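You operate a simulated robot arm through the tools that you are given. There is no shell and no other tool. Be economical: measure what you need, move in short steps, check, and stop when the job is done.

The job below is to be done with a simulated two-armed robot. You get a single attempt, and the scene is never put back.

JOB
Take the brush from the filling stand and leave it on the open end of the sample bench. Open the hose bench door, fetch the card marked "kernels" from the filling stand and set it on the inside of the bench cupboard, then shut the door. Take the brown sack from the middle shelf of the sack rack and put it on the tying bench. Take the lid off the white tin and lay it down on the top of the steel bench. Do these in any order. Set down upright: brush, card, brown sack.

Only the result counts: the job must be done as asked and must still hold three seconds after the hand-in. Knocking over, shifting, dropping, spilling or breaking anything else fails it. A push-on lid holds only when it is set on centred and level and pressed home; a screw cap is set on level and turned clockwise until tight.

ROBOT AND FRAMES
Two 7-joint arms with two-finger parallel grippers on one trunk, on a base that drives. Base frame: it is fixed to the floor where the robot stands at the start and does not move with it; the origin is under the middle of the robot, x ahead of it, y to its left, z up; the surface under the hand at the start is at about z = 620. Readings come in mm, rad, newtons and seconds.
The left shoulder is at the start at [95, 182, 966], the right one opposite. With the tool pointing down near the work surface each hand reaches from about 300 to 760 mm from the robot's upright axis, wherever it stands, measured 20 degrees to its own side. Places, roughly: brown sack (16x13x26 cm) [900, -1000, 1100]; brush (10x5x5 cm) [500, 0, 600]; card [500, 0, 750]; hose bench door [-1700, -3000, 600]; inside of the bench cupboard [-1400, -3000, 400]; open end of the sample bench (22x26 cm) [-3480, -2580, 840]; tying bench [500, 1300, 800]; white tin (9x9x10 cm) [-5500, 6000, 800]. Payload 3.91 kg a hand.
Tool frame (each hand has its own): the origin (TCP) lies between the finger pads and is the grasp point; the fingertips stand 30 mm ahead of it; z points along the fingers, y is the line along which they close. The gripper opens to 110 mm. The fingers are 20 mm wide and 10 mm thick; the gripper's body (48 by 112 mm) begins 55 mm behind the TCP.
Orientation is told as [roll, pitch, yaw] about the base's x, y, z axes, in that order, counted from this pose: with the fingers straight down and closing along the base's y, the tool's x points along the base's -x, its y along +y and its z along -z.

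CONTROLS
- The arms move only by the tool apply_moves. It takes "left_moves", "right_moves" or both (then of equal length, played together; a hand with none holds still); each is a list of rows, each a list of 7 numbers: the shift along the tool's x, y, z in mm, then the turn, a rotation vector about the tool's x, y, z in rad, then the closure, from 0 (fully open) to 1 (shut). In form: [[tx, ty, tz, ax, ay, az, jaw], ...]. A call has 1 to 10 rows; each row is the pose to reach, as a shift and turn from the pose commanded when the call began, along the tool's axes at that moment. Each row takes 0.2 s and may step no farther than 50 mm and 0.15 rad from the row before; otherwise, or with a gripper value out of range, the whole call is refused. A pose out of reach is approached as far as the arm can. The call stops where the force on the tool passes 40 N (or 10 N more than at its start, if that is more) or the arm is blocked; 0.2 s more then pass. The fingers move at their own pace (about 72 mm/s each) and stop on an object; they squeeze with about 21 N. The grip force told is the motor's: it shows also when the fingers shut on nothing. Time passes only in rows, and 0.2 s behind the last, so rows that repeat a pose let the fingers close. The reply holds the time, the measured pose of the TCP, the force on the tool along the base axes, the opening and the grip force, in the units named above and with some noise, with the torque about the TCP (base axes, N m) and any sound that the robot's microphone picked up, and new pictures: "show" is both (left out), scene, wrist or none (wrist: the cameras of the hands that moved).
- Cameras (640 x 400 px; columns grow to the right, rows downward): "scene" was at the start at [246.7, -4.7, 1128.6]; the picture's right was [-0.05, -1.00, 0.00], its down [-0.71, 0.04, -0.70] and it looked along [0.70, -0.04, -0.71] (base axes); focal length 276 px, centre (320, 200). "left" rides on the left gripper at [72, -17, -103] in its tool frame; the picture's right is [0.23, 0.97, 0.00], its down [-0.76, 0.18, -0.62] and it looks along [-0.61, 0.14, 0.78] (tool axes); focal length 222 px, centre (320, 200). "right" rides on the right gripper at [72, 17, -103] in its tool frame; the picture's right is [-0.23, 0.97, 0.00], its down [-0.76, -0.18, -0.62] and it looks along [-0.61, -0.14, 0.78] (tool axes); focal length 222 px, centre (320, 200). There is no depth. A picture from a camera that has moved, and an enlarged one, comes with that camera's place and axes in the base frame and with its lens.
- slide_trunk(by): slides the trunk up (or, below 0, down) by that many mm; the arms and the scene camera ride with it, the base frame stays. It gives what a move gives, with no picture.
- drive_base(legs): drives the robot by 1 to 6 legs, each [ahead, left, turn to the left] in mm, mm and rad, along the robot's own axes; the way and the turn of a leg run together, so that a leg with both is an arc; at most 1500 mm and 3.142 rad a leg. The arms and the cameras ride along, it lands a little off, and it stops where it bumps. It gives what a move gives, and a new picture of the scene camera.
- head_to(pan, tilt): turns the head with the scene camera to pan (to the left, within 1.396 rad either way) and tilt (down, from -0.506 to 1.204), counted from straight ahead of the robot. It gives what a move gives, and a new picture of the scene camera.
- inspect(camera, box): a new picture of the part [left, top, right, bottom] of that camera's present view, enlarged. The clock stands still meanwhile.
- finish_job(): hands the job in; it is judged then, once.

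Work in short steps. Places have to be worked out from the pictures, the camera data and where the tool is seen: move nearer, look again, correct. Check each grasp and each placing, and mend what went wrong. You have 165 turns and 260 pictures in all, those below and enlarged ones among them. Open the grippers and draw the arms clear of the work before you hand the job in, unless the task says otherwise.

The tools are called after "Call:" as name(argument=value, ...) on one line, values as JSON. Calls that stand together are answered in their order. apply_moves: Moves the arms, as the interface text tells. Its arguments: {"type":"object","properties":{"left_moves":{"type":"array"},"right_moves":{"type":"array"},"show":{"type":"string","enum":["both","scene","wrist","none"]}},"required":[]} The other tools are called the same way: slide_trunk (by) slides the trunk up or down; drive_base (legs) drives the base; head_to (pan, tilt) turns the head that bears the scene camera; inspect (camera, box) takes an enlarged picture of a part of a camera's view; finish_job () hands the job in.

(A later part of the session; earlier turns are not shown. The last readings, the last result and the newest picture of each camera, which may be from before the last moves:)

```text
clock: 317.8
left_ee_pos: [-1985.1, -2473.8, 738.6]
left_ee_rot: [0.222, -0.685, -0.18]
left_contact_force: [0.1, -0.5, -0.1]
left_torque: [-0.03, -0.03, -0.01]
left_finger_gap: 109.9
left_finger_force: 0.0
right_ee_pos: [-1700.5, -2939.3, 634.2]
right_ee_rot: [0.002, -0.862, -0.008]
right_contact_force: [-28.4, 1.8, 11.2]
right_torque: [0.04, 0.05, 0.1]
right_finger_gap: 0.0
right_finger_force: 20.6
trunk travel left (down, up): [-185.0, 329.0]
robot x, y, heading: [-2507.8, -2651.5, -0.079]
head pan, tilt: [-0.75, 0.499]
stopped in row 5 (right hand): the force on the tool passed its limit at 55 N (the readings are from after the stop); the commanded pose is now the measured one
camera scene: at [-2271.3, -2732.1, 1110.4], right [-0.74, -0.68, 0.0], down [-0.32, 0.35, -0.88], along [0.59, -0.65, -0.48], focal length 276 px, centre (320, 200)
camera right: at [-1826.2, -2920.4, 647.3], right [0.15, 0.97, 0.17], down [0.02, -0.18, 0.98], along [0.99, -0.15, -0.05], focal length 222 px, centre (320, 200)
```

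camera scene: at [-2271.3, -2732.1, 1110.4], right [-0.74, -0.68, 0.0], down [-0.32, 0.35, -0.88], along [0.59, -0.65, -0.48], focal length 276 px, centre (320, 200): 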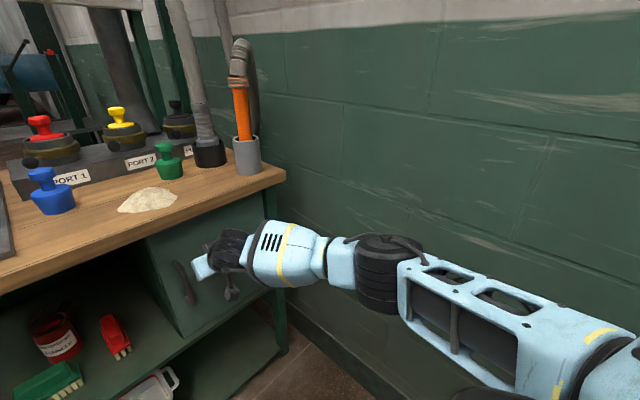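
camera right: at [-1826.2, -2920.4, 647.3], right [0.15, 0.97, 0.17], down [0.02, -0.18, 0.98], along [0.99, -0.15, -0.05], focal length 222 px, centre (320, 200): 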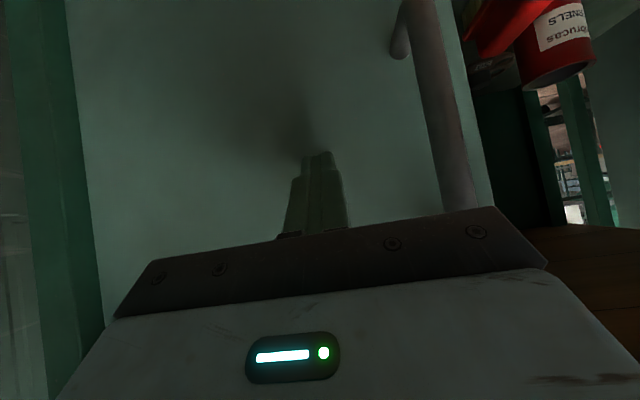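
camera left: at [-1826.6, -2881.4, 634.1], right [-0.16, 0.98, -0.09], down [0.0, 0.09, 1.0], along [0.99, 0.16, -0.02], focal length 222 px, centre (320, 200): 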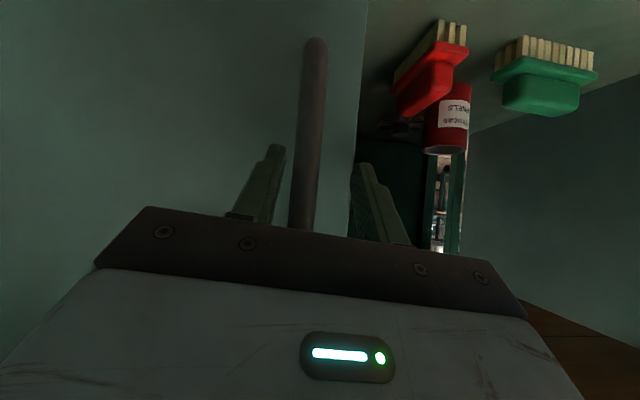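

Firm resistance with tips at x≈-1677: the door is shut. I back the base away and check.

Call:
drive_base(legs=[[-220, 30, 0.075]])

Call:
inspect(camera="scene", box=[60, 120, 340, 340])

```text
clock: 319.5
left_ee_pos: [-2184.0, -2395.0, 732.4]
left_ee_rot: [0.22, -0.671, -0.102]
left_contact_force: [-0.4, -1.1, -0.2]
left_torque: [0.0, 0.0, 0.01]
left_finger_gap: 110.1
left_finger_force: 0.1
right_ee_pos: [-1865.8, -2838.0, 624.2]
right_ee_rot: [0.002, -0.85, 0.07]
right_contact_force: [-0.3, -0.4, 1.0]
right_torque: [0.02, 0.0, -0.01]
right_finger_gap: 0.1
right_finger_force: 20.5
trunk travel left (down, up): [-185.0, 329.0]
robot x, y, heading: [-2704.3, -2609.3, 0.002]
head pan, tilt: [-0.75, 0.499]
stopped in leg 1: the robot was blocked; the commanded pose is now the measured one
camera scene: at [-2443.9, -2675.7, 1107.1], right [-0.68, -0.73, 0.01], down [-0.36, 0.33, -0.87], along [0.64, -0.6, -0.49], focal length 276 px, centre (320, 200)
```

scene: 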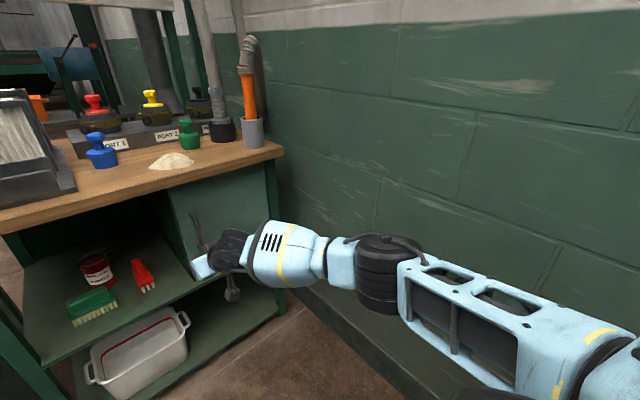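

```text
1.82 times, centred on (200, 230) of scene
camera zoom: at [-2443.9, -2675.7, 1107.1], right [-0.68, -0.73, 0.01], down [-0.36, 0.33, -0.87], along [0.64, -0.6, -0.49], focal length 503 px, centre (538, 146)
```

zoom: 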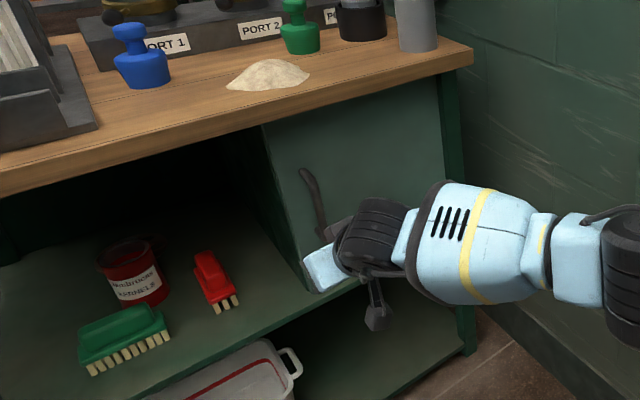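

The door is shut and the card is inside. I drive north and then east to the sack rack area.

Call:
drive_base(legs=[[90, 0, 0], [0, 1500, 0], [0, 1500, 0], [0, 400, 0], [1400, 0, 0], [750, 0, 0]])

Call:
head_to(pan=-0.75, tilt=0.2)

```text
clock: 360.4
left_ee_pos: [3.3, 1038.1, 737.7]
left_ee_rot: [0.221, -0.682, -0.091]
left_contact_force: [0.4, 0.4, 0.4]
left_torque: [0.0, 0.03, 0.02]
left_finger_gap: 109.9
left_finger_force: 0.0
right_ee_pos: [328.6, 599.5, 631.5]
right_ee_rot: [0.002, -0.86, 0.081]
right_contact_force: [0.4, 1.1, 0.1]
right_torque: [0.04, 0.04, 0.01]
right_finger_gap: 0.1
right_finger_force: 20.6
trunk travel left (down, up): [-185.0, 329.0]
robot x, y, heading: [-506.1, 814.0, 0.01]
head pan, tilt: [-0.75, 0.499]
camera scene: at [-256.0, 755.3, 1109.4], right [-0.67, -0.74, 0.0], down [-0.35, 0.32, -0.88], along [0.65, -0.59, -0.48], focal length 276 px, centre (320, 200)
```

scene: 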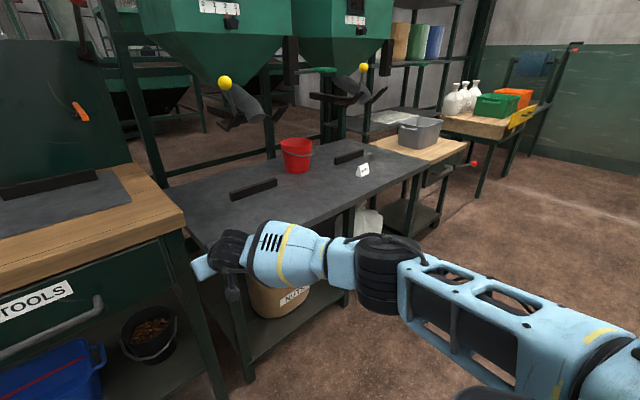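

```text
clock: 361.2
left_ee_pos: [2.3, 1037.8, 737.2]
left_ee_rot: [0.223, -0.683, -0.092]
left_contact_force: [0.7, 0.6, 0.1]
left_torque: [0.0, 0.01, -0.01]
left_finger_gap: 110.0
left_finger_force: 0.1
right_ee_pos: [327.9, 599.8, 631.6]
right_ee_rot: [0.001, -0.859, 0.082]
right_contact_force: [0.4, -0.1, 0.6]
right_torque: [0.02, -0.02, 0.07]
right_finger_gap: 0.1
right_finger_force: 20.8
trunk travel left (down, up): [-185.0, 329.0]
robot x, y, heading: [-500.8, 815.3, 0.013]
head pan, tilt: [-0.75, 0.201]
camera scene: at [-254.6, 753.8, 1137.1], right [-0.67, -0.74, 0.0], down [-0.15, 0.13, -0.98], along [0.72, -0.66, -0.2], focal length 276 px, centre (320, 200)
```

scene: 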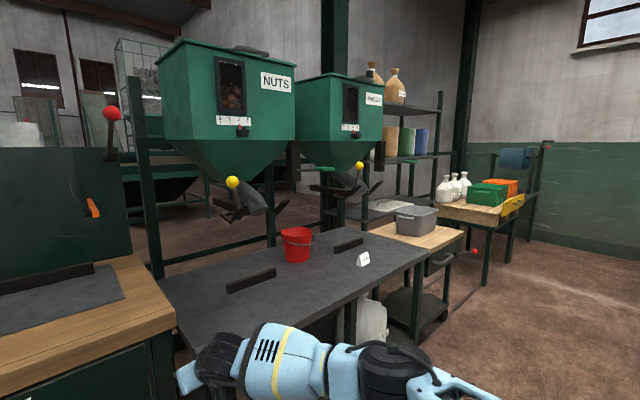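

I retract the right arm, then strafe south along the aisle toward the rack.

Call:
apply_moves(right_moves=[[-5, 6, -45, 0, 0, 0, 0.5], [-5, 12, -90, 0, 0, 0, 0], [10, 18, -135, 0, 0, 0, 0], [25, 24, -180, 0, 0, 0, 0], [45, 30, -222, 0, 0, 0, 0], [65, 36, -265, 0, 0, 0, 0], [85, 42, -307, 0, 0, 0, 0], [101, 48, -340, 0, 0, 0, 0]], show="none")

Call:
drive_base(legs=[[-60, 0, -0.01], [0, -1000, 0], [0, -1000, 0]])

Call:
head_to(pan=0.1, tilt=0.2)

```text
clock: 363.0
left_ee_pos: [4.4, 1038.4, 737.4]
left_ee_rot: [0.223, -0.682, -0.091]
left_contact_force: [-0.7, -1.2, -0.3]
left_torque: [-0.03, 0.03, -0.02]
left_finger_gap: 110.3
left_finger_force: 0.0
right_ee_pos: [1.1, 620.8, 779.1]
right_ee_rot: [0.001, -0.859, 0.083]
right_contact_force: [-0.6, -0.4, 0.3]
right_torque: [-0.02, 0.01, 0.0]
right_finger_gap: 110.0
right_finger_force: 0.0
trunk travel left (down, up): [-185.0, 329.0]
robot x, y, heading: [-503.5, 812.1, 0.009]
head pan, tilt: [-0.75, 0.201]
```

```text
clock: 381.4
left_ee_pos: [-81.9, -982.9, 737.7]
left_ee_rot: [0.222, -0.683, -0.12]
left_contact_force: [0.0, 0.7, 0.1]
left_torque: [-0.03, -0.03, 0.01]
left_finger_gap: 109.9
left_finger_force: 0.1
right_ee_pos: [-96.6, -1399.5, 779.3]
right_ee_rot: [0.001, -0.858, 0.052]
right_contact_force: [0.3, -0.2, -0.7]
right_torque: [0.0, -0.03, -0.02]
right_finger_gap: 110.0
right_finger_force: 0.1
trunk travel left (down, up): [-185.0, 329.0]
robot x, y, heading: [-599.1, -1191.5, -0.02]
head pan, tilt: [-0.75, 0.201]
camera scene: at [-349.3, -1259.1, 1137.2], right [-0.7, -0.72, 0.0], down [-0.14, 0.14, -0.98], along [0.7, -0.68, -0.2], focal length 276 px, centre (320, 200)
```

scene: 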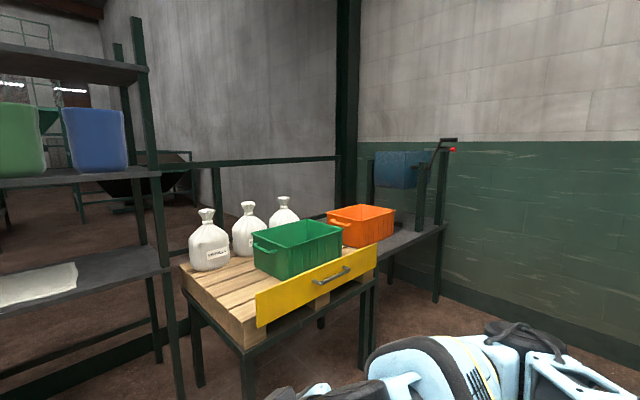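

```text
clock: 382.5
left_ee_pos: [-81.6, -983.4, 737.7]
left_ee_rot: [0.222, -0.683, -0.122]
left_contact_force: [0.6, 0.0, -0.3]
left_torque: [0.01, 0.0, -0.01]
left_finger_gap: 109.8
left_finger_force: 0.0
right_ee_pos: [-98.1, -1400.4, 780.5]
right_ee_rot: [0.002, -0.857, 0.051]
right_contact_force: [-0.2, 1.0, -0.4]
right_torque: [0.01, 0.02, 0.0]
right_finger_gap: 110.2
right_finger_force: 0.1
trunk travel left (down, up): [-185.0, 329.0]
robot x, y, heading: [-596.0, -1192.1, -0.026]
head pan, tilt: [0.099, 0.201]
camera scene: at [-323.2, -1186.8, 1137.2], right [0.08, -1.0, 0.0], down [-0.2, -0.02, -0.98], along [0.98, 0.08, -0.2], focal length 276 px, centre (320, 200)
```

scene: 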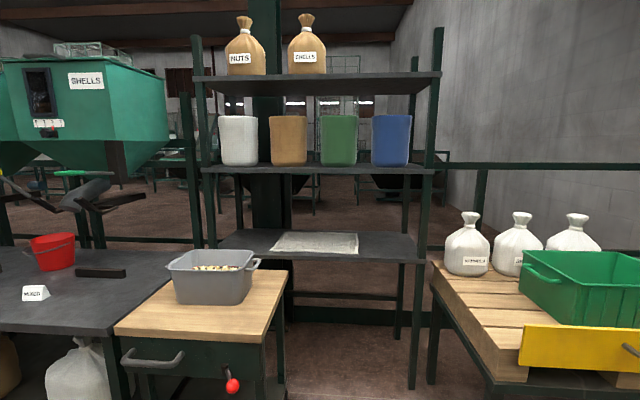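

I see the rack's middle shelf. I enlarge the brown sack.

Call:
inspect(camera="scene", box=[200, 95, 440, 195])

```text
2.67 times, centred on (320, 145) of scene
camera zoom: at [-323.2, -1186.8, 1137.2], right [0.08, -1.0, 0.0], down [-0.2, -0.02, -0.98], along [0.98, 0.08, -0.2], focal length 737 px, centre (320, 347)
```

zoom: 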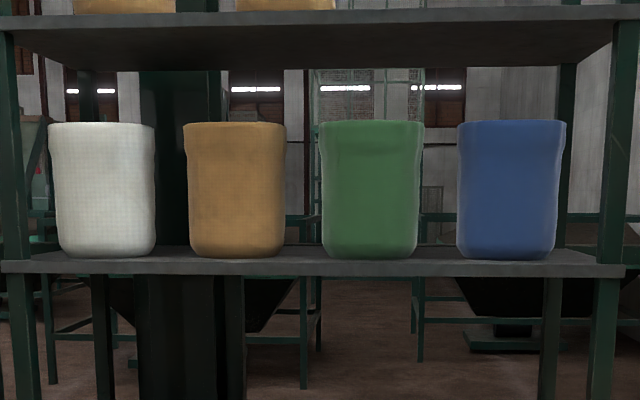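

The sacks seem to be open-topped with a folded rim. I raise the trunk to look into them and measure.

Call:
slide_trunk(by=329)

Call:
drive_base(legs=[[350, 0, 0.025]])

Call:
inspect(camera="scene", box=[200, 130, 440, 280])

```text
clock: 385.8
left_ee_pos: [-75.0, -966.3, 1081.0]
left_ee_rot: [0.259, -0.712, -0.124]
left_contact_force: [-0.2, -0.5, 0.3]
left_torque: [0.0, 0.01, -0.02]
left_finger_gap: 110.0
left_finger_force: 0.1
right_ee_pos: [-96.0, -1400.8, 1107.7]
right_ee_rot: [0.002, -0.857, 0.049]
right_contact_force: [0.0, 0.1, -0.7]
right_torque: [-0.02, 0.03, 0.0]
right_finger_gap: 109.7
right_finger_force: 0.0
trunk travel left (down, up): [-514.0, 0.0]
robot x, y, heading: [-594.9, -1192.5, -0.021]
head pan, tilt: [0.099, 0.201]
```

```text
clock: 388.0
left_ee_pos: [261.9, -960.7, 1075.7]
left_ee_rot: [0.265, -0.701, -0.111]
left_contact_force: [-0.4, 0.0, 0.5]
left_torque: [0.0, 0.01, 0.01]
left_finger_gap: 110.1
left_finger_force: 0.0
right_ee_pos: [249.7, -1394.6, 1106.8]
right_ee_rot: [0.0, -0.859, 0.068]
right_contact_force: [-0.2, 1.0, 0.4]
right_torque: [0.01, 0.0, 0.01]
right_finger_gap: 110.0
right_finger_force: 0.1
trunk travel left (down, up): [-514.0, 0.0]
robot x, y, heading: [-251.9, -1194.8, -0.002]
head pan, tilt: [0.099, 0.201]
camera scene: at [-153.3, -1185.2, 1497.1], right [0.1, -1.0, 0.0], down [-0.2, -0.02, -0.98], along [0.98, 0.1, -0.2], focal length 276 px, centre (320, 200)
```

scene: 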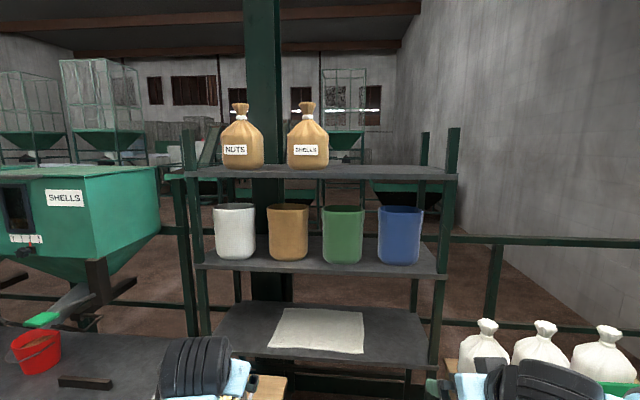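

```text
2.67 times, centred on (320, 205) of scene
camera zoom: at [-153.3, -1185.2, 1497.1], right [0.1, -1.0, 0.0], down [-0.2, -0.02, -0.98], along [0.98, 0.1, -0.2], focal length 737 px, centre (320, 187)
```

zoom: 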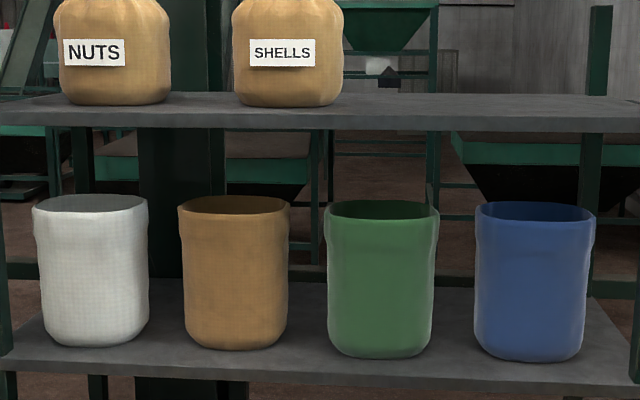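

The sacks are open-topped; rim at z≈1250. I look down to measure the floor space before the rack.

Call:
head_to(pan=0.0, tilt=0.75)

```text
clock: 389.0
left_ee_pos: [261.2, -957.4, 1076.5]
left_ee_rot: [0.266, -0.701, -0.11]
left_contact_force: [-0.1, -0.3, -0.4]
left_torque: [0.02, -0.01, 0.02]
left_finger_gap: 110.2
left_finger_force: 0.1
right_ee_pos: [250.4, -1395.8, 1108.5]
right_ee_rot: [0.002, -0.86, 0.069]
right_contact_force: [0.1, 0.0, 0.0]
right_torque: [-0.01, -0.01, -0.01]
right_finger_gap: 110.0
right_finger_force: 0.0
trunk travel left (down, up): [-514.0, 0.0]
robot x, y, heading: [-253.7, -1193.0, 0.003]
head pan, tilt: [0.0, 0.75]
camera scene: at [-163.3, -1194.4, 1447.5], right [0.0, -1.0, 0.0], down [-0.68, 0.0, -0.73], along [0.73, 0.0, -0.68], focal length 276 px, centre (320, 200)
```

scene: 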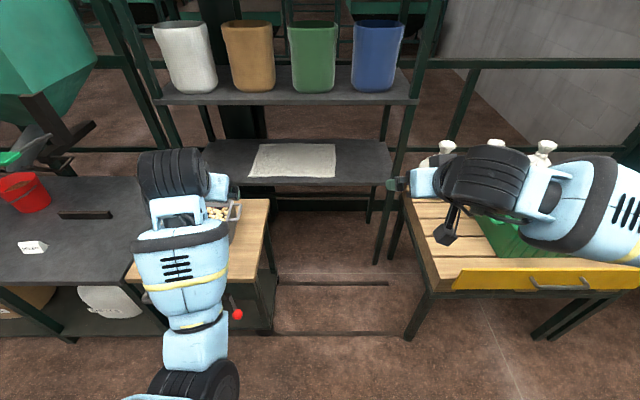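

The gap between cart and bag table allows the base up to about x≈150 at y≈-1270. I lower the trunk 140 mm and move to x≈-40 on that line.

Call:
slide_trunk(by=-140)

Call:
drive_base(legs=[[0, -80, 0], [150, 0, 0]])

```text
clock: 390.7
left_ee_pos: [261.1, -960.7, 937.5]
left_ee_rot: [0.264, -0.702, -0.111]
left_contact_force: [0.2, 0.1, -0.2]
left_torque: [-0.03, 0.0, 0.0]
left_finger_gap: 109.9
left_finger_force: 0.1
right_ee_pos: [249.3, -1394.3, 968.2]
right_ee_rot: [0.002, -0.86, 0.069]
right_contact_force: [0.0, 0.2, -0.4]
right_torque: [-0.02, 0.0, -0.03]
right_finger_gap: 110.0
right_finger_force: 0.0
trunk travel left (down, up): [-374.0, 140.0]
robot x, y, heading: [-251.3, -1191.9, -0.004]
head pan, tilt: [0.0, 0.75]
```

```text
clock: 393.0
left_ee_pos: [411.0, -1039.5, 936.1]
left_ee_rot: [0.266, -0.699, -0.111]
left_contact_force: [0.3, 0.6, -0.3]
left_torque: [-0.05, 0.01, 0.0]
left_finger_gap: 110.1
left_finger_force: 0.0
right_ee_pos: [399.5, -1475.1, 968.5]
right_ee_rot: [0.002, -0.859, 0.068]
right_contact_force: [0.8, 0.5, 0.6]
right_torque: [0.01, 0.02, 0.01]
right_finger_gap: 110.0
right_finger_force: 0.0
trunk travel left (down, up): [-374.0, 140.0]
robot x, y, heading: [-108.5, -1275.3, 0.002]
head pan, tilt: [0.0, 0.75]
camera scene: at [102.5, -1274.5, 1285.0], right [0.0, -1.0, 0.0], down [-0.68, 0.0, -0.73], along [0.73, 0.0, -0.68], focal length 276 px, centre (320, 200)
```

scene: 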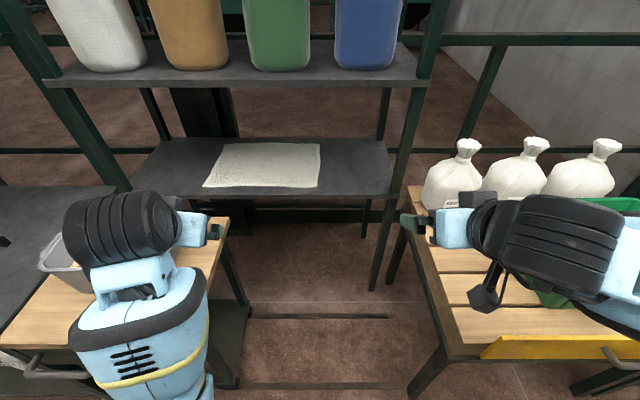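

I bring the left hand up to rim height, aligned with the brown sack's right wall, nearly horizontal.

Call:
apply_moves(left_moves=[[-41, 8, -22, 0.024, -0.047, -0.01, 0.3], [-81, 17, -44, 0.049, -0.094, -0.02, 0.67], [-122, 25, -66, 0.073, -0.142, -0.03, 0.67], [-163, 33, -88, 0.098, -0.189, -0.04, 0.67], [-204, 42, -111, 0.122, -0.236, -0.05, 0.67], [-244, 50, -133, 0.146, -0.284, -0.061, 0.67], [-285, 59, -155, 0.171, -0.331, -0.071, 0.67], [-326, 67, -177, 0.195, -0.378, -0.081, 0.67]])

```text
clock: 394.8
left_ee_pos: [539.5, -1034.5, 1292.0]
left_ee_rot: [0.037, -1.085, -0.071]
left_contact_force: [0.4, 0.1, 0.3]
left_torque: [-0.01, -0.03, 0.04]
left_finger_gap: 36.4
left_finger_force: 0.0
right_ee_pos: [399.1, -1475.1, 967.1]
right_ee_rot: [0.001, -0.858, 0.068]
right_contact_force: [0.1, 0.2, -1.0]
right_torque: [0.01, 0.0, 0.02]
right_finger_gap: 109.9
right_finger_force: 0.1
trunk travel left (down, up): [-374.0, 140.0]
robot x, y, heading: [-105.5, -1276.8, -0.003]
head pan, tilt: [0.0, 0.75]
camera scene: at [101.3, -1274.5, 1285.2], right [0.0, -1.0, 0.0], down [-0.68, 0.0, -0.73], along [0.73, 0.0, -0.68], focal length 276 px, centre (320, 200)
camera left: at [413.6, -1047.1, 1275.0], right [-0.07, 0.98, -0.18], down [-0.19, 0.17, 0.97], along [0.98, 0.1, 0.18], focal length 222 px, centre (320, 200)
```

scene: 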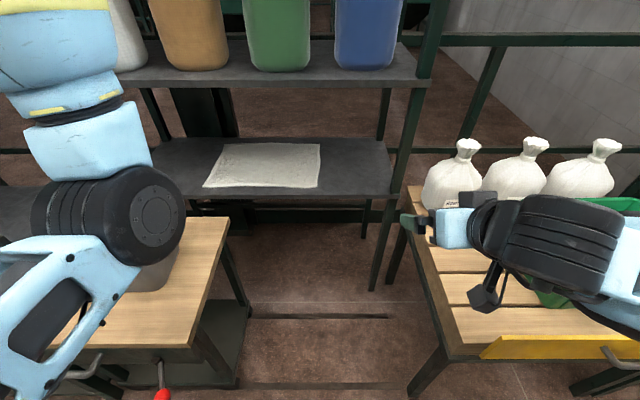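
left: 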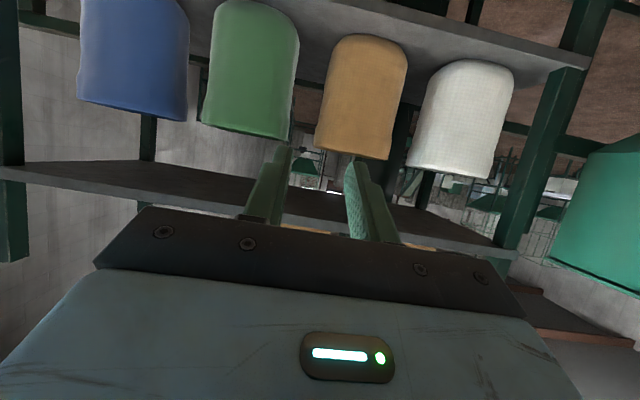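

Aligned with the right wall of the brown sack (rim z≈1245). I straighten the left hand and raise the right one away from the bags before driving in.

Call:
apply_moves(left_moves=[[0, 1, 0, -0.006, -0.004, -0.008, 0.67], [0, 2, 0, -0.012, -0.008, -0.016, 0.67], [0, 3, 0, -0.018, -0.012, -0.025, 0.67], [0, 3, 0, -0.025, -0.015, -0.033, 0.67]], right_moves=[[-34, 10, -30, 0, 0, 0, 0], [-68, 20, -59, 0, 0, 0, 0], [-102, 30, -89, 0, 0, 0, 0], [-136, 40, -118, 0, 0, 0, 0]], show="none")

Call:
drive_base(legs=[[110, 0, 0.003]])

```text
clock: 395.8
left_ee_pos: [540.5, -1032.4, 1290.0]
left_ee_rot: [-0.001, -1.101, 0.0]
left_contact_force: [-0.7, 0.2, 0.2]
left_torque: [-0.01, -0.01, 0.01]
left_finger_gap: 36.4
left_finger_force: 0.0
right_ee_pos: [395.6, -1432.5, 1148.3]
right_ee_rot: [0.001, -0.861, 0.069]
right_contact_force: [0.3, -1.3, 0.7]
right_torque: [-0.03, 0.01, -0.02]
right_finger_gap: 109.8
right_finger_force: 0.0
trunk travel left (down, up): [-374.0, 140.0]
robot x, y, heading: [-108.7, -1268.8, 0.001]
head pan, tilt: [0.0, 0.75]
```

```text
clock: 397.0
left_ee_pos: [648.1, -1032.0, 1290.0]
left_ee_rot: [0.0, -1.101, -0.001]
left_contact_force: [-0.1, 0.3, 0.3]
left_torque: [0.05, -0.01, 0.02]
left_finger_gap: 36.2
left_finger_force: 0.1
right_ee_pos: [504.3, -1433.6, 1147.6]
right_ee_rot: [0.002, -0.86, 0.069]
right_contact_force: [1.1, -0.4, 0.2]
right_torque: [-0.01, -0.01, -0.04]
right_finger_gap: 110.0
right_finger_force: 0.0
trunk travel left (down, up): [-374.0, 140.0]
robot x, y, heading: [2.4, -1270.1, -0.002]
head pan, tilt: [0.0, 0.75]
camera scene: at [210.3, -1274.5, 1285.1], right [0.0, -1.0, 0.0], down [-0.68, 0.0, -0.73], along [0.73, 0.0, -0.68], focal length 276 px, centre (320, 200)
```

scene: 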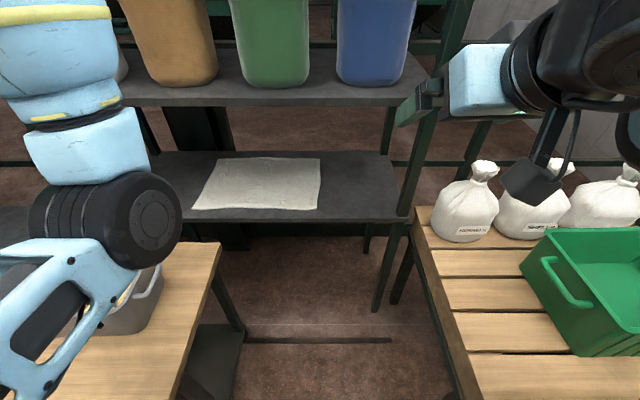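

No obstruction. I extend the left arm 130 mm forward to test the reach.

Call:
apply_moves(left_moves=[[-20, 0, 39, 0, 0, 0, 0.67], [-40, 0, 78, 0, 0, 0, 0.67], [-59, 0, 116, 0, 0, 0, 0.67]], show="wrist")

```text
clock: 397.8
left_ee_pos: [779.6, -1032.2, 1292.5]
left_ee_rot: [-0.002, -1.101, 0.001]
left_contact_force: [0.3, 0.1, -1.4]
left_torque: [0.0, 0.01, 0.0]
left_finger_gap: 36.2
left_finger_force: 0.1
right_ee_pos: [503.7, -1433.0, 1147.2]
right_ee_rot: [0.003, -0.858, 0.072]
right_contact_force: [0.1, 0.1, 0.2]
right_torque: [0.02, -0.01, 0.04]
right_finger_gap: 109.8
right_finger_force: 0.1
trunk travel left (down, up): [-374.0, 140.0]
robot x, y, heading: [5.1, -1274.1, -0.0]
head pan, tilt: [0.0, 0.75]
camera left: at [654.8, -1049.7, 1273.4], right [-0.1, 0.97, -0.2], down [-0.21, 0.18, 0.96], along [0.97, 0.14, 0.19], focal length 222 px, centre (320, 200)
```

left: 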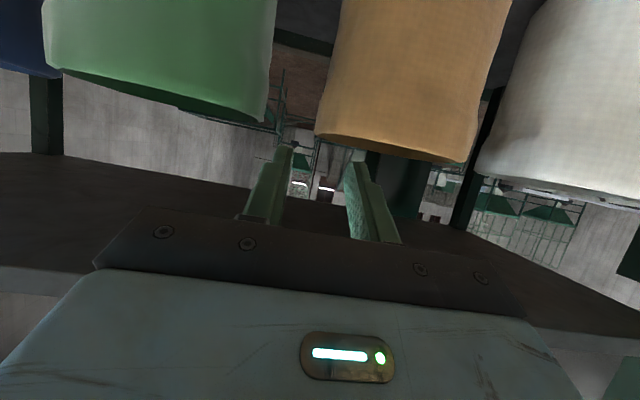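

Reach is fine and the rim lies between the fingers' line (14 mm below the tips). I drive 125 mm further in.

Call:
drive_base(legs=[[125, 0, 0]])

Call:
apply_moves(left_moves=[[0, -1, 0, 0, 0, 0, 0.67]], show="wrist")

```text
clock: 399.1
left_ee_pos: [904.0, -1032.1, 1292.4]
left_ee_rot: [-0.001, -1.1, 0.001]
left_contact_force: [-3.5, -1.1, -12.5]
left_torque: [0.04, -1.52, 0.06]
left_finger_gap: 36.2
left_finger_force: 0.0
right_ee_pos: [629.2, -1432.4, 1147.2]
right_ee_rot: [0.002, -0.859, 0.069]
right_contact_force: [-0.5, 0.4, -0.3]
right_torque: [0.02, -0.04, 0.0]
right_finger_gap: 109.9
right_finger_force: 0.1
trunk travel left (down, up): [-374.0, 140.0]
robot x, y, heading: [125.9, -1274.1, -0.001]
head pan, tilt: [0.0, 0.75]
camera scene: at [334.8, -1274.5, 1285.0], right [0.0, -1.0, 0.0], down [-0.68, 0.0, -0.73], along [0.73, 0.0, -0.68], focal length 276 px, centre (320, 200)
```

scene: 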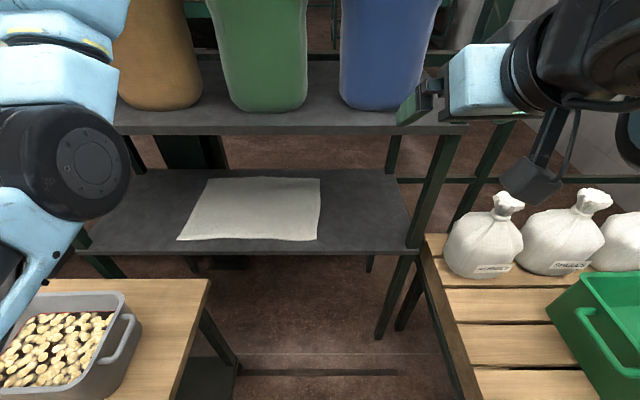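

```text
clock: 399.4
left_ee_pos: [903.7, -1033.2, 1291.8]
left_ee_rot: [-0.001, -1.099, 0.0]
left_contact_force: [0.0, 0.4, -0.5]
left_torque: [0.02, -0.05, 0.0]
left_finger_gap: 36.3
left_finger_force: 0.1
right_ee_pos: [628.3, -1433.0, 1148.1]
right_ee_rot: [0.002, -0.861, 0.071]
right_contact_force: [0.0, 0.3, 0.6]
right_torque: [-0.02, -0.01, 0.0]
right_finger_gap: 110.0
right_finger_force: 0.1
trunk travel left (down, up): [-374.0, 140.0]
robot x, y, heading: [128.0, -1274.5, -0.0]
head pan, tilt: [0.0, 0.75]
camera left: at [779.0, -1050.6, 1272.6], right [-0.1, 0.97, -0.2], down [-0.21, 0.18, 0.96], along [0.97, 0.14, 0.19], focal length 222 px, centre (320, 200)
```

left: 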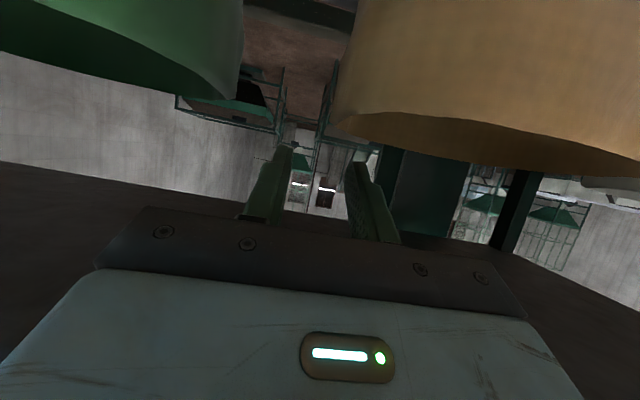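

The right wall lies between the fingers. I lower 52 mm so that the fingers straddle the wall.

Call:
apply_moves(left_moves=[[15, 0, 8, 0, 0, 0, 0.67], [31, 0, 16, 0, 0, 0, 0.67], [46, 0, 24, 0, 0, 0, 0.67]], show="wrist")

```text
clock: 400.2
left_ee_pos: [898.8, -1035.6, 1249.1]
left_ee_rot: [0.004, -1.118, -0.006]
left_contact_force: [-1.1, -0.4, 23.5]
left_torque: [0.51, 0.84, 0.07]
left_finger_gap: 35.6
left_finger_force: 0.1
right_ee_pos: [626.3, -1434.0, 1148.6]
right_ee_rot: [0.002, -0.861, 0.068]
right_contact_force: [0.2, -1.0, 0.0]
right_torque: [0.0, -0.04, 0.02]
right_finger_gap: 110.0
right_finger_force: 0.0
trunk travel left (down, up): [-374.0, 140.0]
robot x, y, heading: [128.0, -1274.3, -0.003]
head pan, tilt: [0.0, 0.75]
camera left: at [775.3, -1052.6, 1228.0], right [-0.1, 0.97, -0.2], down [-0.23, 0.18, 0.96], along [0.97, 0.14, 0.2], focal length 222 px, centre (320, 200)
```

left: 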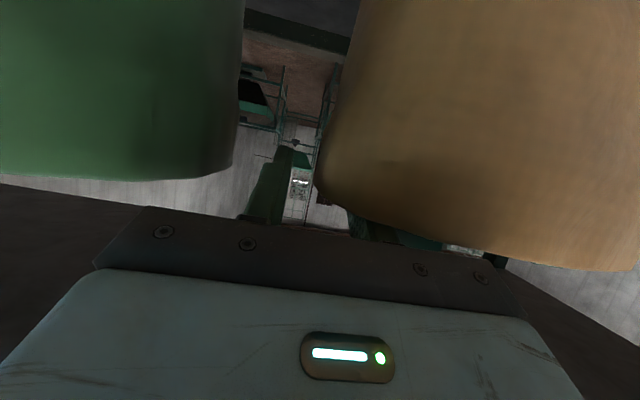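

The inner finger is inside; the palm just touches the front rim. I lift 4 mm and close on the wall.

Call:
apply_moves(left_moves=[[-5, 0, -3, 0, 0, 0, 0.67], [-5, 0, -3, 0, 0, 0, 0.9], [-5, 0, -3, 0, 0, 0, 1], [-5, 0, -3, 0, 0, 0, 1]], show="wrist")

```text
clock: 401.2
left_ee_pos: [901.3, -1034.7, 1248.7]
left_ee_rot: [0.002, -1.104, -0.006]
left_contact_force: [-2.7, -0.7, 17.9]
left_torque: [0.22, 0.84, 0.04]
left_finger_gap: 14.7
left_finger_force: 20.9
right_ee_pos: [627.1, -1433.2, 1148.3]
right_ee_rot: [0.001, -0.862, 0.068]
right_contact_force: [-1.2, 0.4, -0.2]
right_torque: [-0.02, -0.06, 0.01]
right_finger_gap: 110.3
right_finger_force: 0.0
trunk travel left (down, up): [-374.0, 140.0]
robot x, y, heading: [129.9, -1275.3, 0.0]
head pan, tilt: [0.0, 0.75]
camera left: at [776.7, -1051.7, 1228.9], right [-0.1, 0.97, -0.2], down [-0.21, 0.18, 0.96], along [0.97, 0.14, 0.19], focal length 222 px, centre (320, 200)
```

left: 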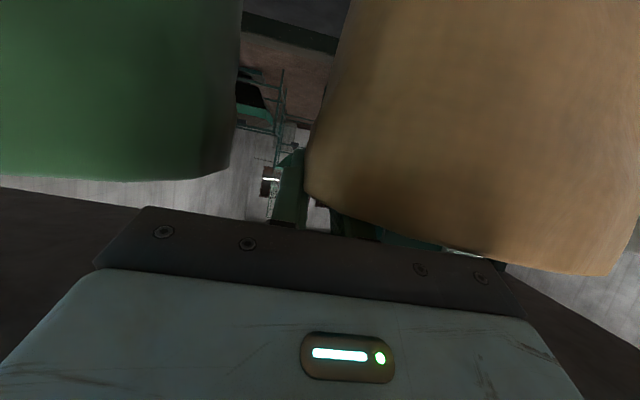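

The wall is pinched (14.7 mm). I lift 25 mm and check the weight and tilt.

Call:
apply_moves(left_moves=[[-9, 0, -5, 0, 0, 0, 1], [-18, 0, -9, 0, 0, 0, 1], [-25, 0, -13, 0, 0, 0, 1]], show="both")

```text
clock: 402.1
left_ee_pos: [902.7, -1034.2, 1272.9]
left_ee_rot: [0.0, -1.098, 0.0]
left_contact_force: [-0.2, -0.7, -0.6]
left_torque: [-0.05, -0.01, 0.02]
left_finger_gap: 5.0
left_finger_force: 20.9
right_ee_pos: [628.6, -1433.0, 1147.2]
right_ee_rot: [0.004, -0.858, 0.07]
right_contact_force: [0.3, -0.9, 0.9]
right_torque: [-0.03, -0.03, -0.03]
right_finger_gap: 110.2
right_finger_force: 0.0
trunk travel left (down, up): [-374.0, 140.0]
robot x, y, heading: [127.1, -1275.4, -0.001]
head pan, tilt: [0.0, 0.75]
camera scene: at [334.6, -1274.7, 1285.1], right [0.0, -1.0, 0.0], down [-0.68, 0.0, -0.73], along [0.73, 0.0, -0.68], focal length 276 px, centre (320, 200)
camera left: at [779.3, -1051.3, 1254.6], right [-0.1, 0.97, -0.2], down [-0.21, 0.18, 0.96], along [0.97, 0.14, 0.18], focal length 222 px, centre (320, 200)
```

scene: 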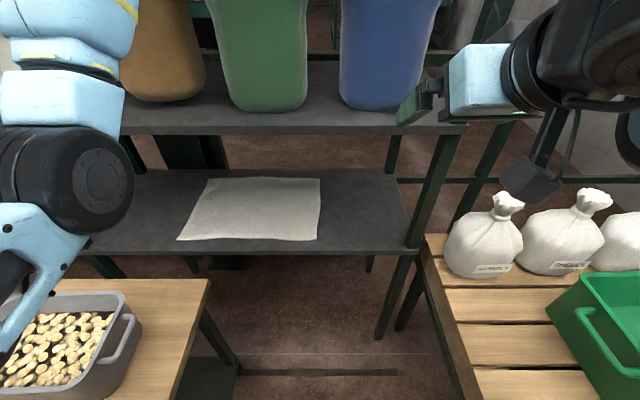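
left: 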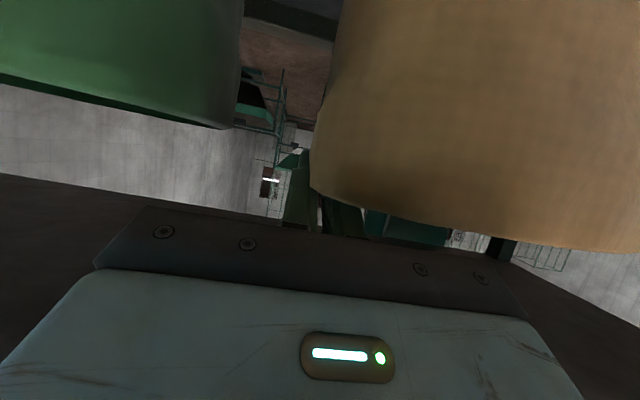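

I check whether the sack really hangs or is tilted.

Call:
head_to(pan=0.25, tilt=0.25)

```text
clock: 403.0
left_ee_pos: [904.3, -1034.1, 1274.0]
left_ee_rot: [-0.001, -1.098, -0.002]
left_contact_force: [0.0, -0.1, -0.8]
left_torque: [-0.08, 0.03, -0.01]
left_finger_gap: 5.3
left_finger_force: 20.8
right_ee_pos: [629.8, -1434.0, 1147.7]
right_ee_rot: [0.003, -0.858, 0.07]
right_contact_force: [-0.8, 0.6, -0.1]
right_torque: [0.01, -0.02, 0.04]
right_finger_gap: 110.1
right_finger_force: 0.1
trunk travel left (down, up): [-374.0, 140.0]
robot x, y, heading: [131.9, -1276.1, -0.002]
head pan, tilt: [0.25, 0.25]
camera scene: at [342.2, -1251.7, 1330.1], right [0.25, -0.97, 0.0], down [-0.24, -0.06, -0.97], along [0.94, 0.24, -0.25], focal length 276 px, centre (320, 200)
```

scene: 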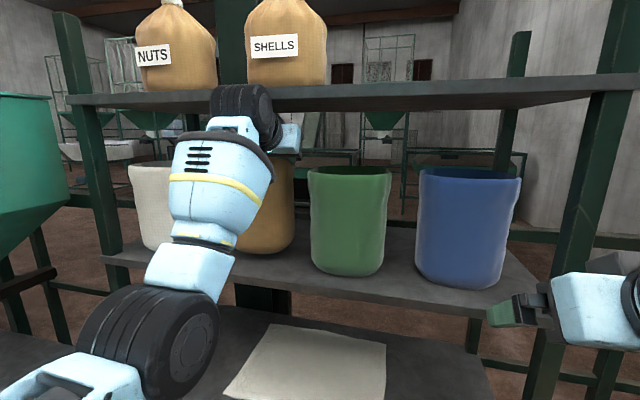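

The brown sack is lifted about 24 mm and level. I drive straight back out with it.

Call:
drive_base(legs=[[-200, 0, 0], [-600, 0, 0]])

Call:
apply_moves(left_moves=[[18, 0, -35, 0, 0, 0, 1], [36, 0, -71, 0, 0, 0, 1], [54, 0, -106, 0, 0, 0, 1]])

```text
clock: 407.5
left_ee_pos: [112.6, -1033.8, 1274.4]
left_ee_rot: [0.0, -1.099, -0.002]
left_contact_force: [-0.1, 0.0, -0.2]
left_torque: [-0.04, -0.01, 0.03]
left_finger_gap: 5.4
left_finger_force: 21.5
right_ee_pos: [-162.3, -1431.6, 1148.9]
right_ee_rot: [0.003, -0.861, 0.069]
right_contact_force: [-0.5, 0.0, -0.1]
right_torque: [0.01, 0.02, 0.01]
right_finger_gap: 110.2
right_finger_force: 0.0
trunk travel left (down, up): [-374.0, 140.0]
robot x, y, heading: [-662.4, -1272.3, -0.004]
head pan, tilt: [0.25, 0.25]
camera scene: at [-448.9, -1249.3, 1330.3], right [0.24, -0.97, 0.0], down [-0.24, -0.06, -0.97], along [0.94, 0.24, -0.25], focal length 276 px, centre (320, 200)
```

scene: 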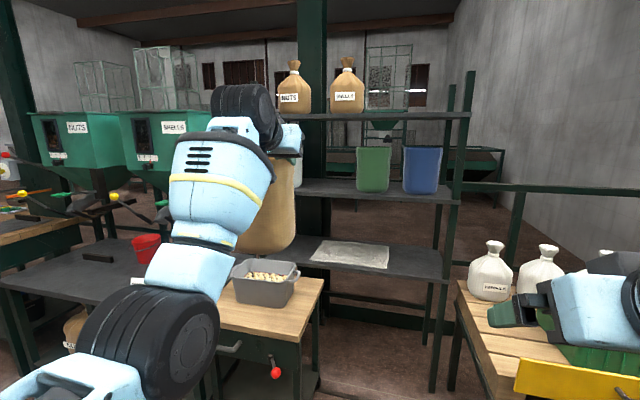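

```text
clock: 408.3
left_ee_pos: [-7.2, -1033.7, 1271.9]
left_ee_rot: [-0.002, -1.098, -0.003]
left_contact_force: [0.1, 0.3, -0.7]
left_torque: [-0.04, 0.03, -0.01]
left_finger_gap: 5.2
left_finger_force: 21.4
right_ee_pos: [-162.1, -1431.2, 1148.5]
right_ee_rot: [0.003, -0.86, 0.068]
right_contact_force: [-0.7, 0.3, 0.3]
right_torque: [-0.02, 0.0, 0.03]
right_finger_gap: 110.1
right_finger_force: 0.1
trunk travel left (down, up): [-374.0, 140.0]
robot x, y, heading: [-661.8, -1271.3, -0.003]
head pan, tilt: [0.25, 0.25]
camera scene: at [-449.1, -1249.2, 1330.3], right [0.24, -0.97, 0.0], down [-0.24, -0.06, -0.97], along [0.94, 0.24, -0.25], focal length 276 px, centre (320, 200)
camera left: at [-132.4, -1050.9, 1253.4], right [-0.1, 0.97, -0.2], down [-0.21, 0.18, 0.96], along [0.97, 0.14, 0.19], focal length 222 px, centre (320, 200)
```

scene: 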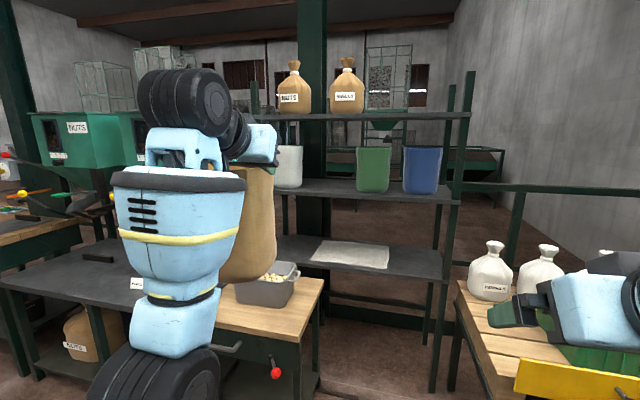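
left: 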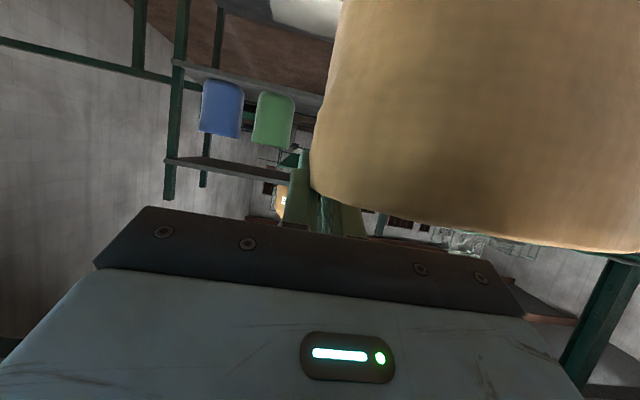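

The sack is free of the rack. I strafe left to the tying bench.

Call:
drive_base(legs=[[0, 1200, 0], [0, 1070, 0.003]])

Call:
head_to(pan=0.35, tilt=0.45)

```text
clock: 428.2
left_ee_pos: [-30.3, 1228.4, 1273.1]
left_ee_rot: [0.0, -1.1, 0.021]
left_contact_force: [-0.2, 0.2, -0.7]
left_torque: [-0.03, 0.01, 0.01]
left_finger_gap: 5.2
left_finger_force: 21.6
right_ee_pos: [-176.7, 828.6, 1147.2]
right_ee_rot: [0.002, -0.859, 0.091]
right_contact_force: [-0.8, -0.7, -0.4]
right_torque: [0.0, 0.01, 0.02]
right_finger_gap: 110.3
right_finger_force: 0.1
trunk travel left (down, up): [-374.0, 140.0]
robot x, y, heading: [-679.2, 976.2, 0.019]
head pan, tilt: [0.25, 0.25]
camera scene: at [-466.1, 1003.2, 1330.2], right [0.27, -0.96, 0.0], down [-0.24, -0.07, -0.97], along [0.93, 0.26, -0.25], focal length 276 px, centre (320, 200)
```

scene: 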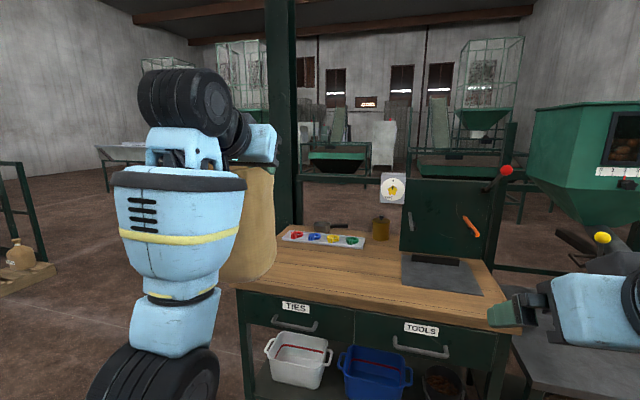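

```text
clock: 428.9
left_ee_pos: [-29.1, 1228.4, 1272.2]
left_ee_rot: [0.0, -1.1, 0.021]
left_contact_force: [-0.2, 0.6, -1.6]
left_torque: [-0.06, -0.01, 0.0]
left_finger_gap: 5.3
left_finger_force: 20.5
right_ee_pos: [-176.1, 827.7, 1148.4]
right_ee_rot: [0.002, -0.859, 0.09]
right_contact_force: [0.2, -0.5, -0.3]
right_torque: [-0.02, -0.01, 0.0]
right_finger_gap: 109.8
right_finger_force: 0.1
trunk travel left (down, up): [-374.0, 140.0]
robot x, y, heading: [-682.0, 974.2, 0.02]
head pan, tilt: [0.351, 0.45]
camera scene: at [-470.5, 1011.5, 1311.6], right [0.36, -0.93, 0.0], down [-0.41, -0.16, -0.9], along [0.84, 0.33, -0.43], focal length 276 px, centre (320, 200)
```

scene: 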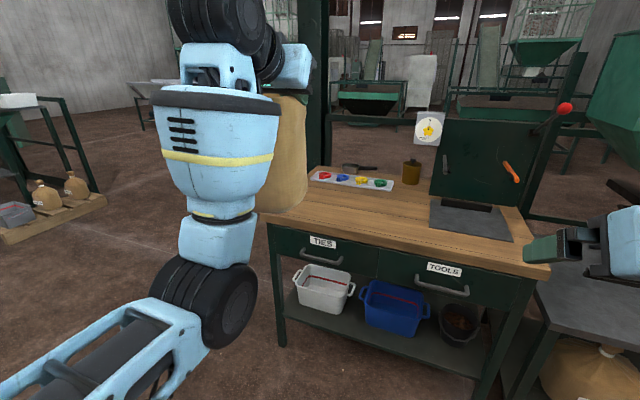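

Bench top spans x 333…~700, y 640…1588 at z≈800, free around [480, 1320]. I drive 480 mm ahead and lower the trunk.

Call:
drive_base(legs=[[480, 0, -0.02]])

Call:
slide_trunk(by=-210)

Call:
head_to(pan=0.5, tilt=0.6)

```text
clock: 431.8
left_ee_pos: [449.5, 1216.9, 1273.0]
left_ee_rot: [0.001, -1.099, -0.003]
left_contact_force: [-0.3, -0.3, -1.8]
left_torque: [-0.08, 0.0, 0.0]
left_finger_gap: 5.2
left_finger_force: 21.4
right_ee_pos: [294.7, 821.7, 1147.1]
right_ee_rot: [0.002, -0.86, 0.068]
right_contact_force: [-0.6, 0.1, -0.3]
right_torque: [-0.02, 0.03, 0.0]
right_finger_gap: 110.0
right_finger_force: 0.0
trunk travel left (down, up): [-374.0, 140.0]
robot x, y, heading: [-205.6, 984.3, -0.008]
head pan, tilt: [0.351, 0.45]
camera scene: at [4.0, 1010.8, 1311.5], right [0.34, -0.94, 0.0], down [-0.41, -0.15, -0.9], along [0.85, 0.31, -0.44], focal length 276 px, centre (320, 200)
```

scene: 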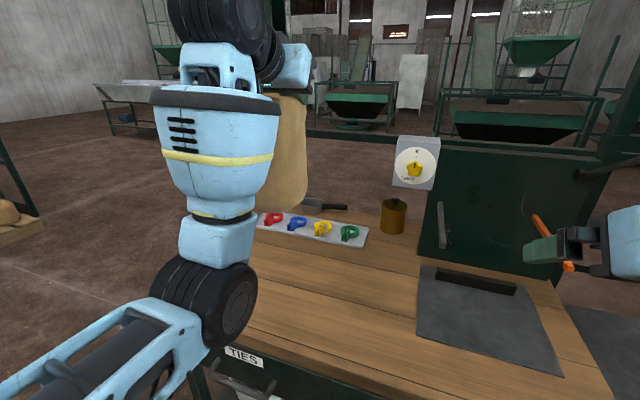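

```text
clock: 434.0
left_ee_pos: [449.4, 1218.4, 1063.7]
left_ee_rot: [-0.002, -1.101, -0.001]
left_contact_force: [0.3, -0.3, -0.7]
left_torque: [-0.04, 0.01, -0.02]
left_finger_gap: 5.5
left_finger_force: 21.0
right_ee_pos: [293.5, 821.2, 937.8]
right_ee_rot: [0.002, -0.859, 0.069]
right_contact_force: [-0.6, 1.2, -0.2]
right_torque: [-0.01, 0.03, 0.03]
right_finger_gap: 110.0
right_finger_force: 0.1
trunk travel left (down, up): [-164.0, 350.0]
robot x, y, heading: [-206.1, 982.2, 0.003]
head pan, tilt: [0.351, 0.45]
```

```text
clock: 434.7
left_ee_pos: [449.6, 1218.0, 1061.1]
left_ee_rot: [0.0, -1.1, -0.003]
left_contact_force: [0.4, 0.8, 0.1]
left_torque: [-0.08, 0.03, -0.01]
left_finger_gap: 5.4
left_finger_force: 21.3
right_ee_pos: [293.9, 820.5, 936.9]
right_ee_rot: [0.001, -0.857, 0.066]
right_contact_force: [-0.5, 0.3, 0.4]
right_torque: [0.02, 0.04, 0.02]
right_finger_gap: 110.1
right_finger_force: 0.0
trunk travel left (down, up): [-164.0, 350.0]
robot x, y, heading: [-206.5, 981.6, -0.002]
head pan, tilt: [0.499, 0.6]
camera scene: at [61.4, 1021.3, 1075.7], right [0.48, -0.88, 0.0], down [-0.5, -0.27, -0.83], along [0.73, 0.39, -0.56], focal length 276 px, centre (320, 200)
```

scene: 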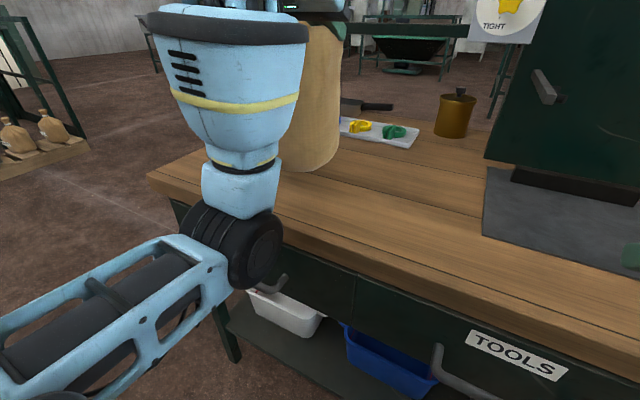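

The sack hangs above the free bench area. I back 20 mm for elbow clearance and lower it by arm.

Call:
drive_base(legs=[[-20, 0, 0]])

Call:
apply_moves(left_moves=[[13, 0, 7, 0, 0, 0, 1], [27, 0, 14, 0, 0, 0, 1], [33, 0, 17, 0, 0, 0, 1]])

```text
clock: 435.5
left_ee_pos: [427.8, 1217.6, 1063.3]
left_ee_rot: [0.0, -1.1, -0.003]
left_contact_force: [-0.3, 0.3, -0.6]
left_torque: [-0.05, 0.02, -0.03]
left_finger_gap: 5.5
left_finger_force: 20.6
right_ee_pos: [273.0, 819.7, 939.3]
right_ee_rot: [0.002, -0.861, 0.069]
right_contact_force: [-1.0, 0.2, 0.0]
right_torque: [0.01, 0.03, 0.01]
right_finger_gap: 109.9
right_finger_force: 0.0
trunk travel left (down, up): [-164.0, 350.0]
robot x, y, heading: [-227.4, 979.7, -0.009]
head pan, tilt: [0.499, 0.6]
camera scene: at [40.8, 1021.3, 1075.9], right [0.48, -0.88, 0.0], down [-0.5, -0.27, -0.83], along [0.73, 0.39, -0.56], focal length 276 px, centre (320, 200)
```

scene: 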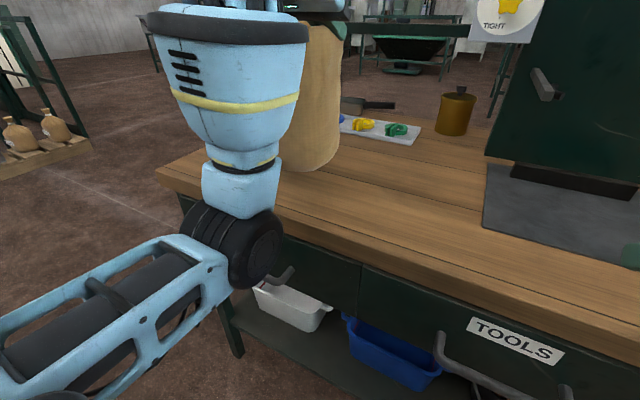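

```text
clock: 436.3
left_ee_pos: [429.9, 1217.5, 1025.9]
left_ee_rot: [0.001, -1.1, -0.004]
left_contact_force: [0.1, -0.5, -0.7]
left_torque: [-0.07, 0.01, 0.03]
left_finger_gap: 5.4
left_finger_force: 21.2
right_ee_pos: [274.3, 820.3, 937.1]
right_ee_rot: [0.002, -0.858, 0.067]
right_contact_force: [0.8, 0.4, 0.0]
right_torque: [0.01, -0.01, 0.0]
right_finger_gap: 109.8
right_finger_force: 0.1
trunk travel left (down, up): [-164.0, 350.0]
robot x, y, heading: [-223.9, 983.1, -0.004]
head pan, tilt: [0.499, 0.6]
camera scene: at [41.6, 1021.4, 1075.7], right [0.48, -0.88, 0.0], down [-0.5, -0.27, -0.83], along [0.73, 0.39, -0.56], focal length 276 px, centre (320, 200)
camera left: at [306.1, 1200.6, 1006.4], right [-0.1, 0.97, -0.2], down [-0.21, 0.18, 0.96], along [0.97, 0.14, 0.19], focal length 222 px, centre (320, 200)
```

scene: 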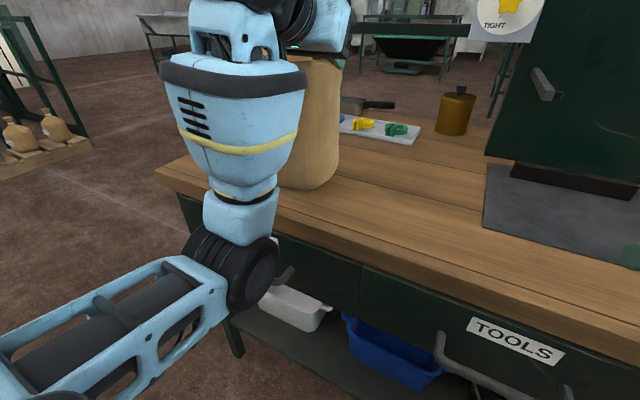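
left: 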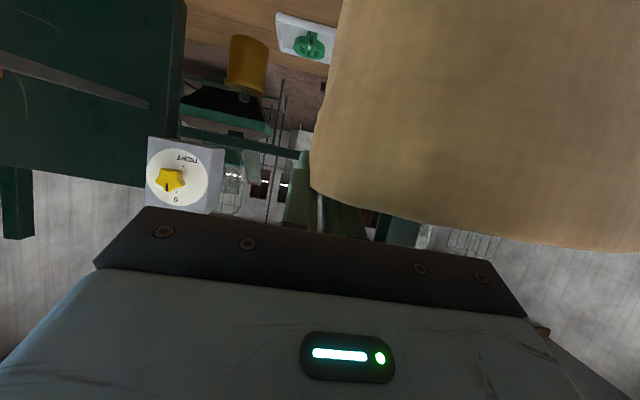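

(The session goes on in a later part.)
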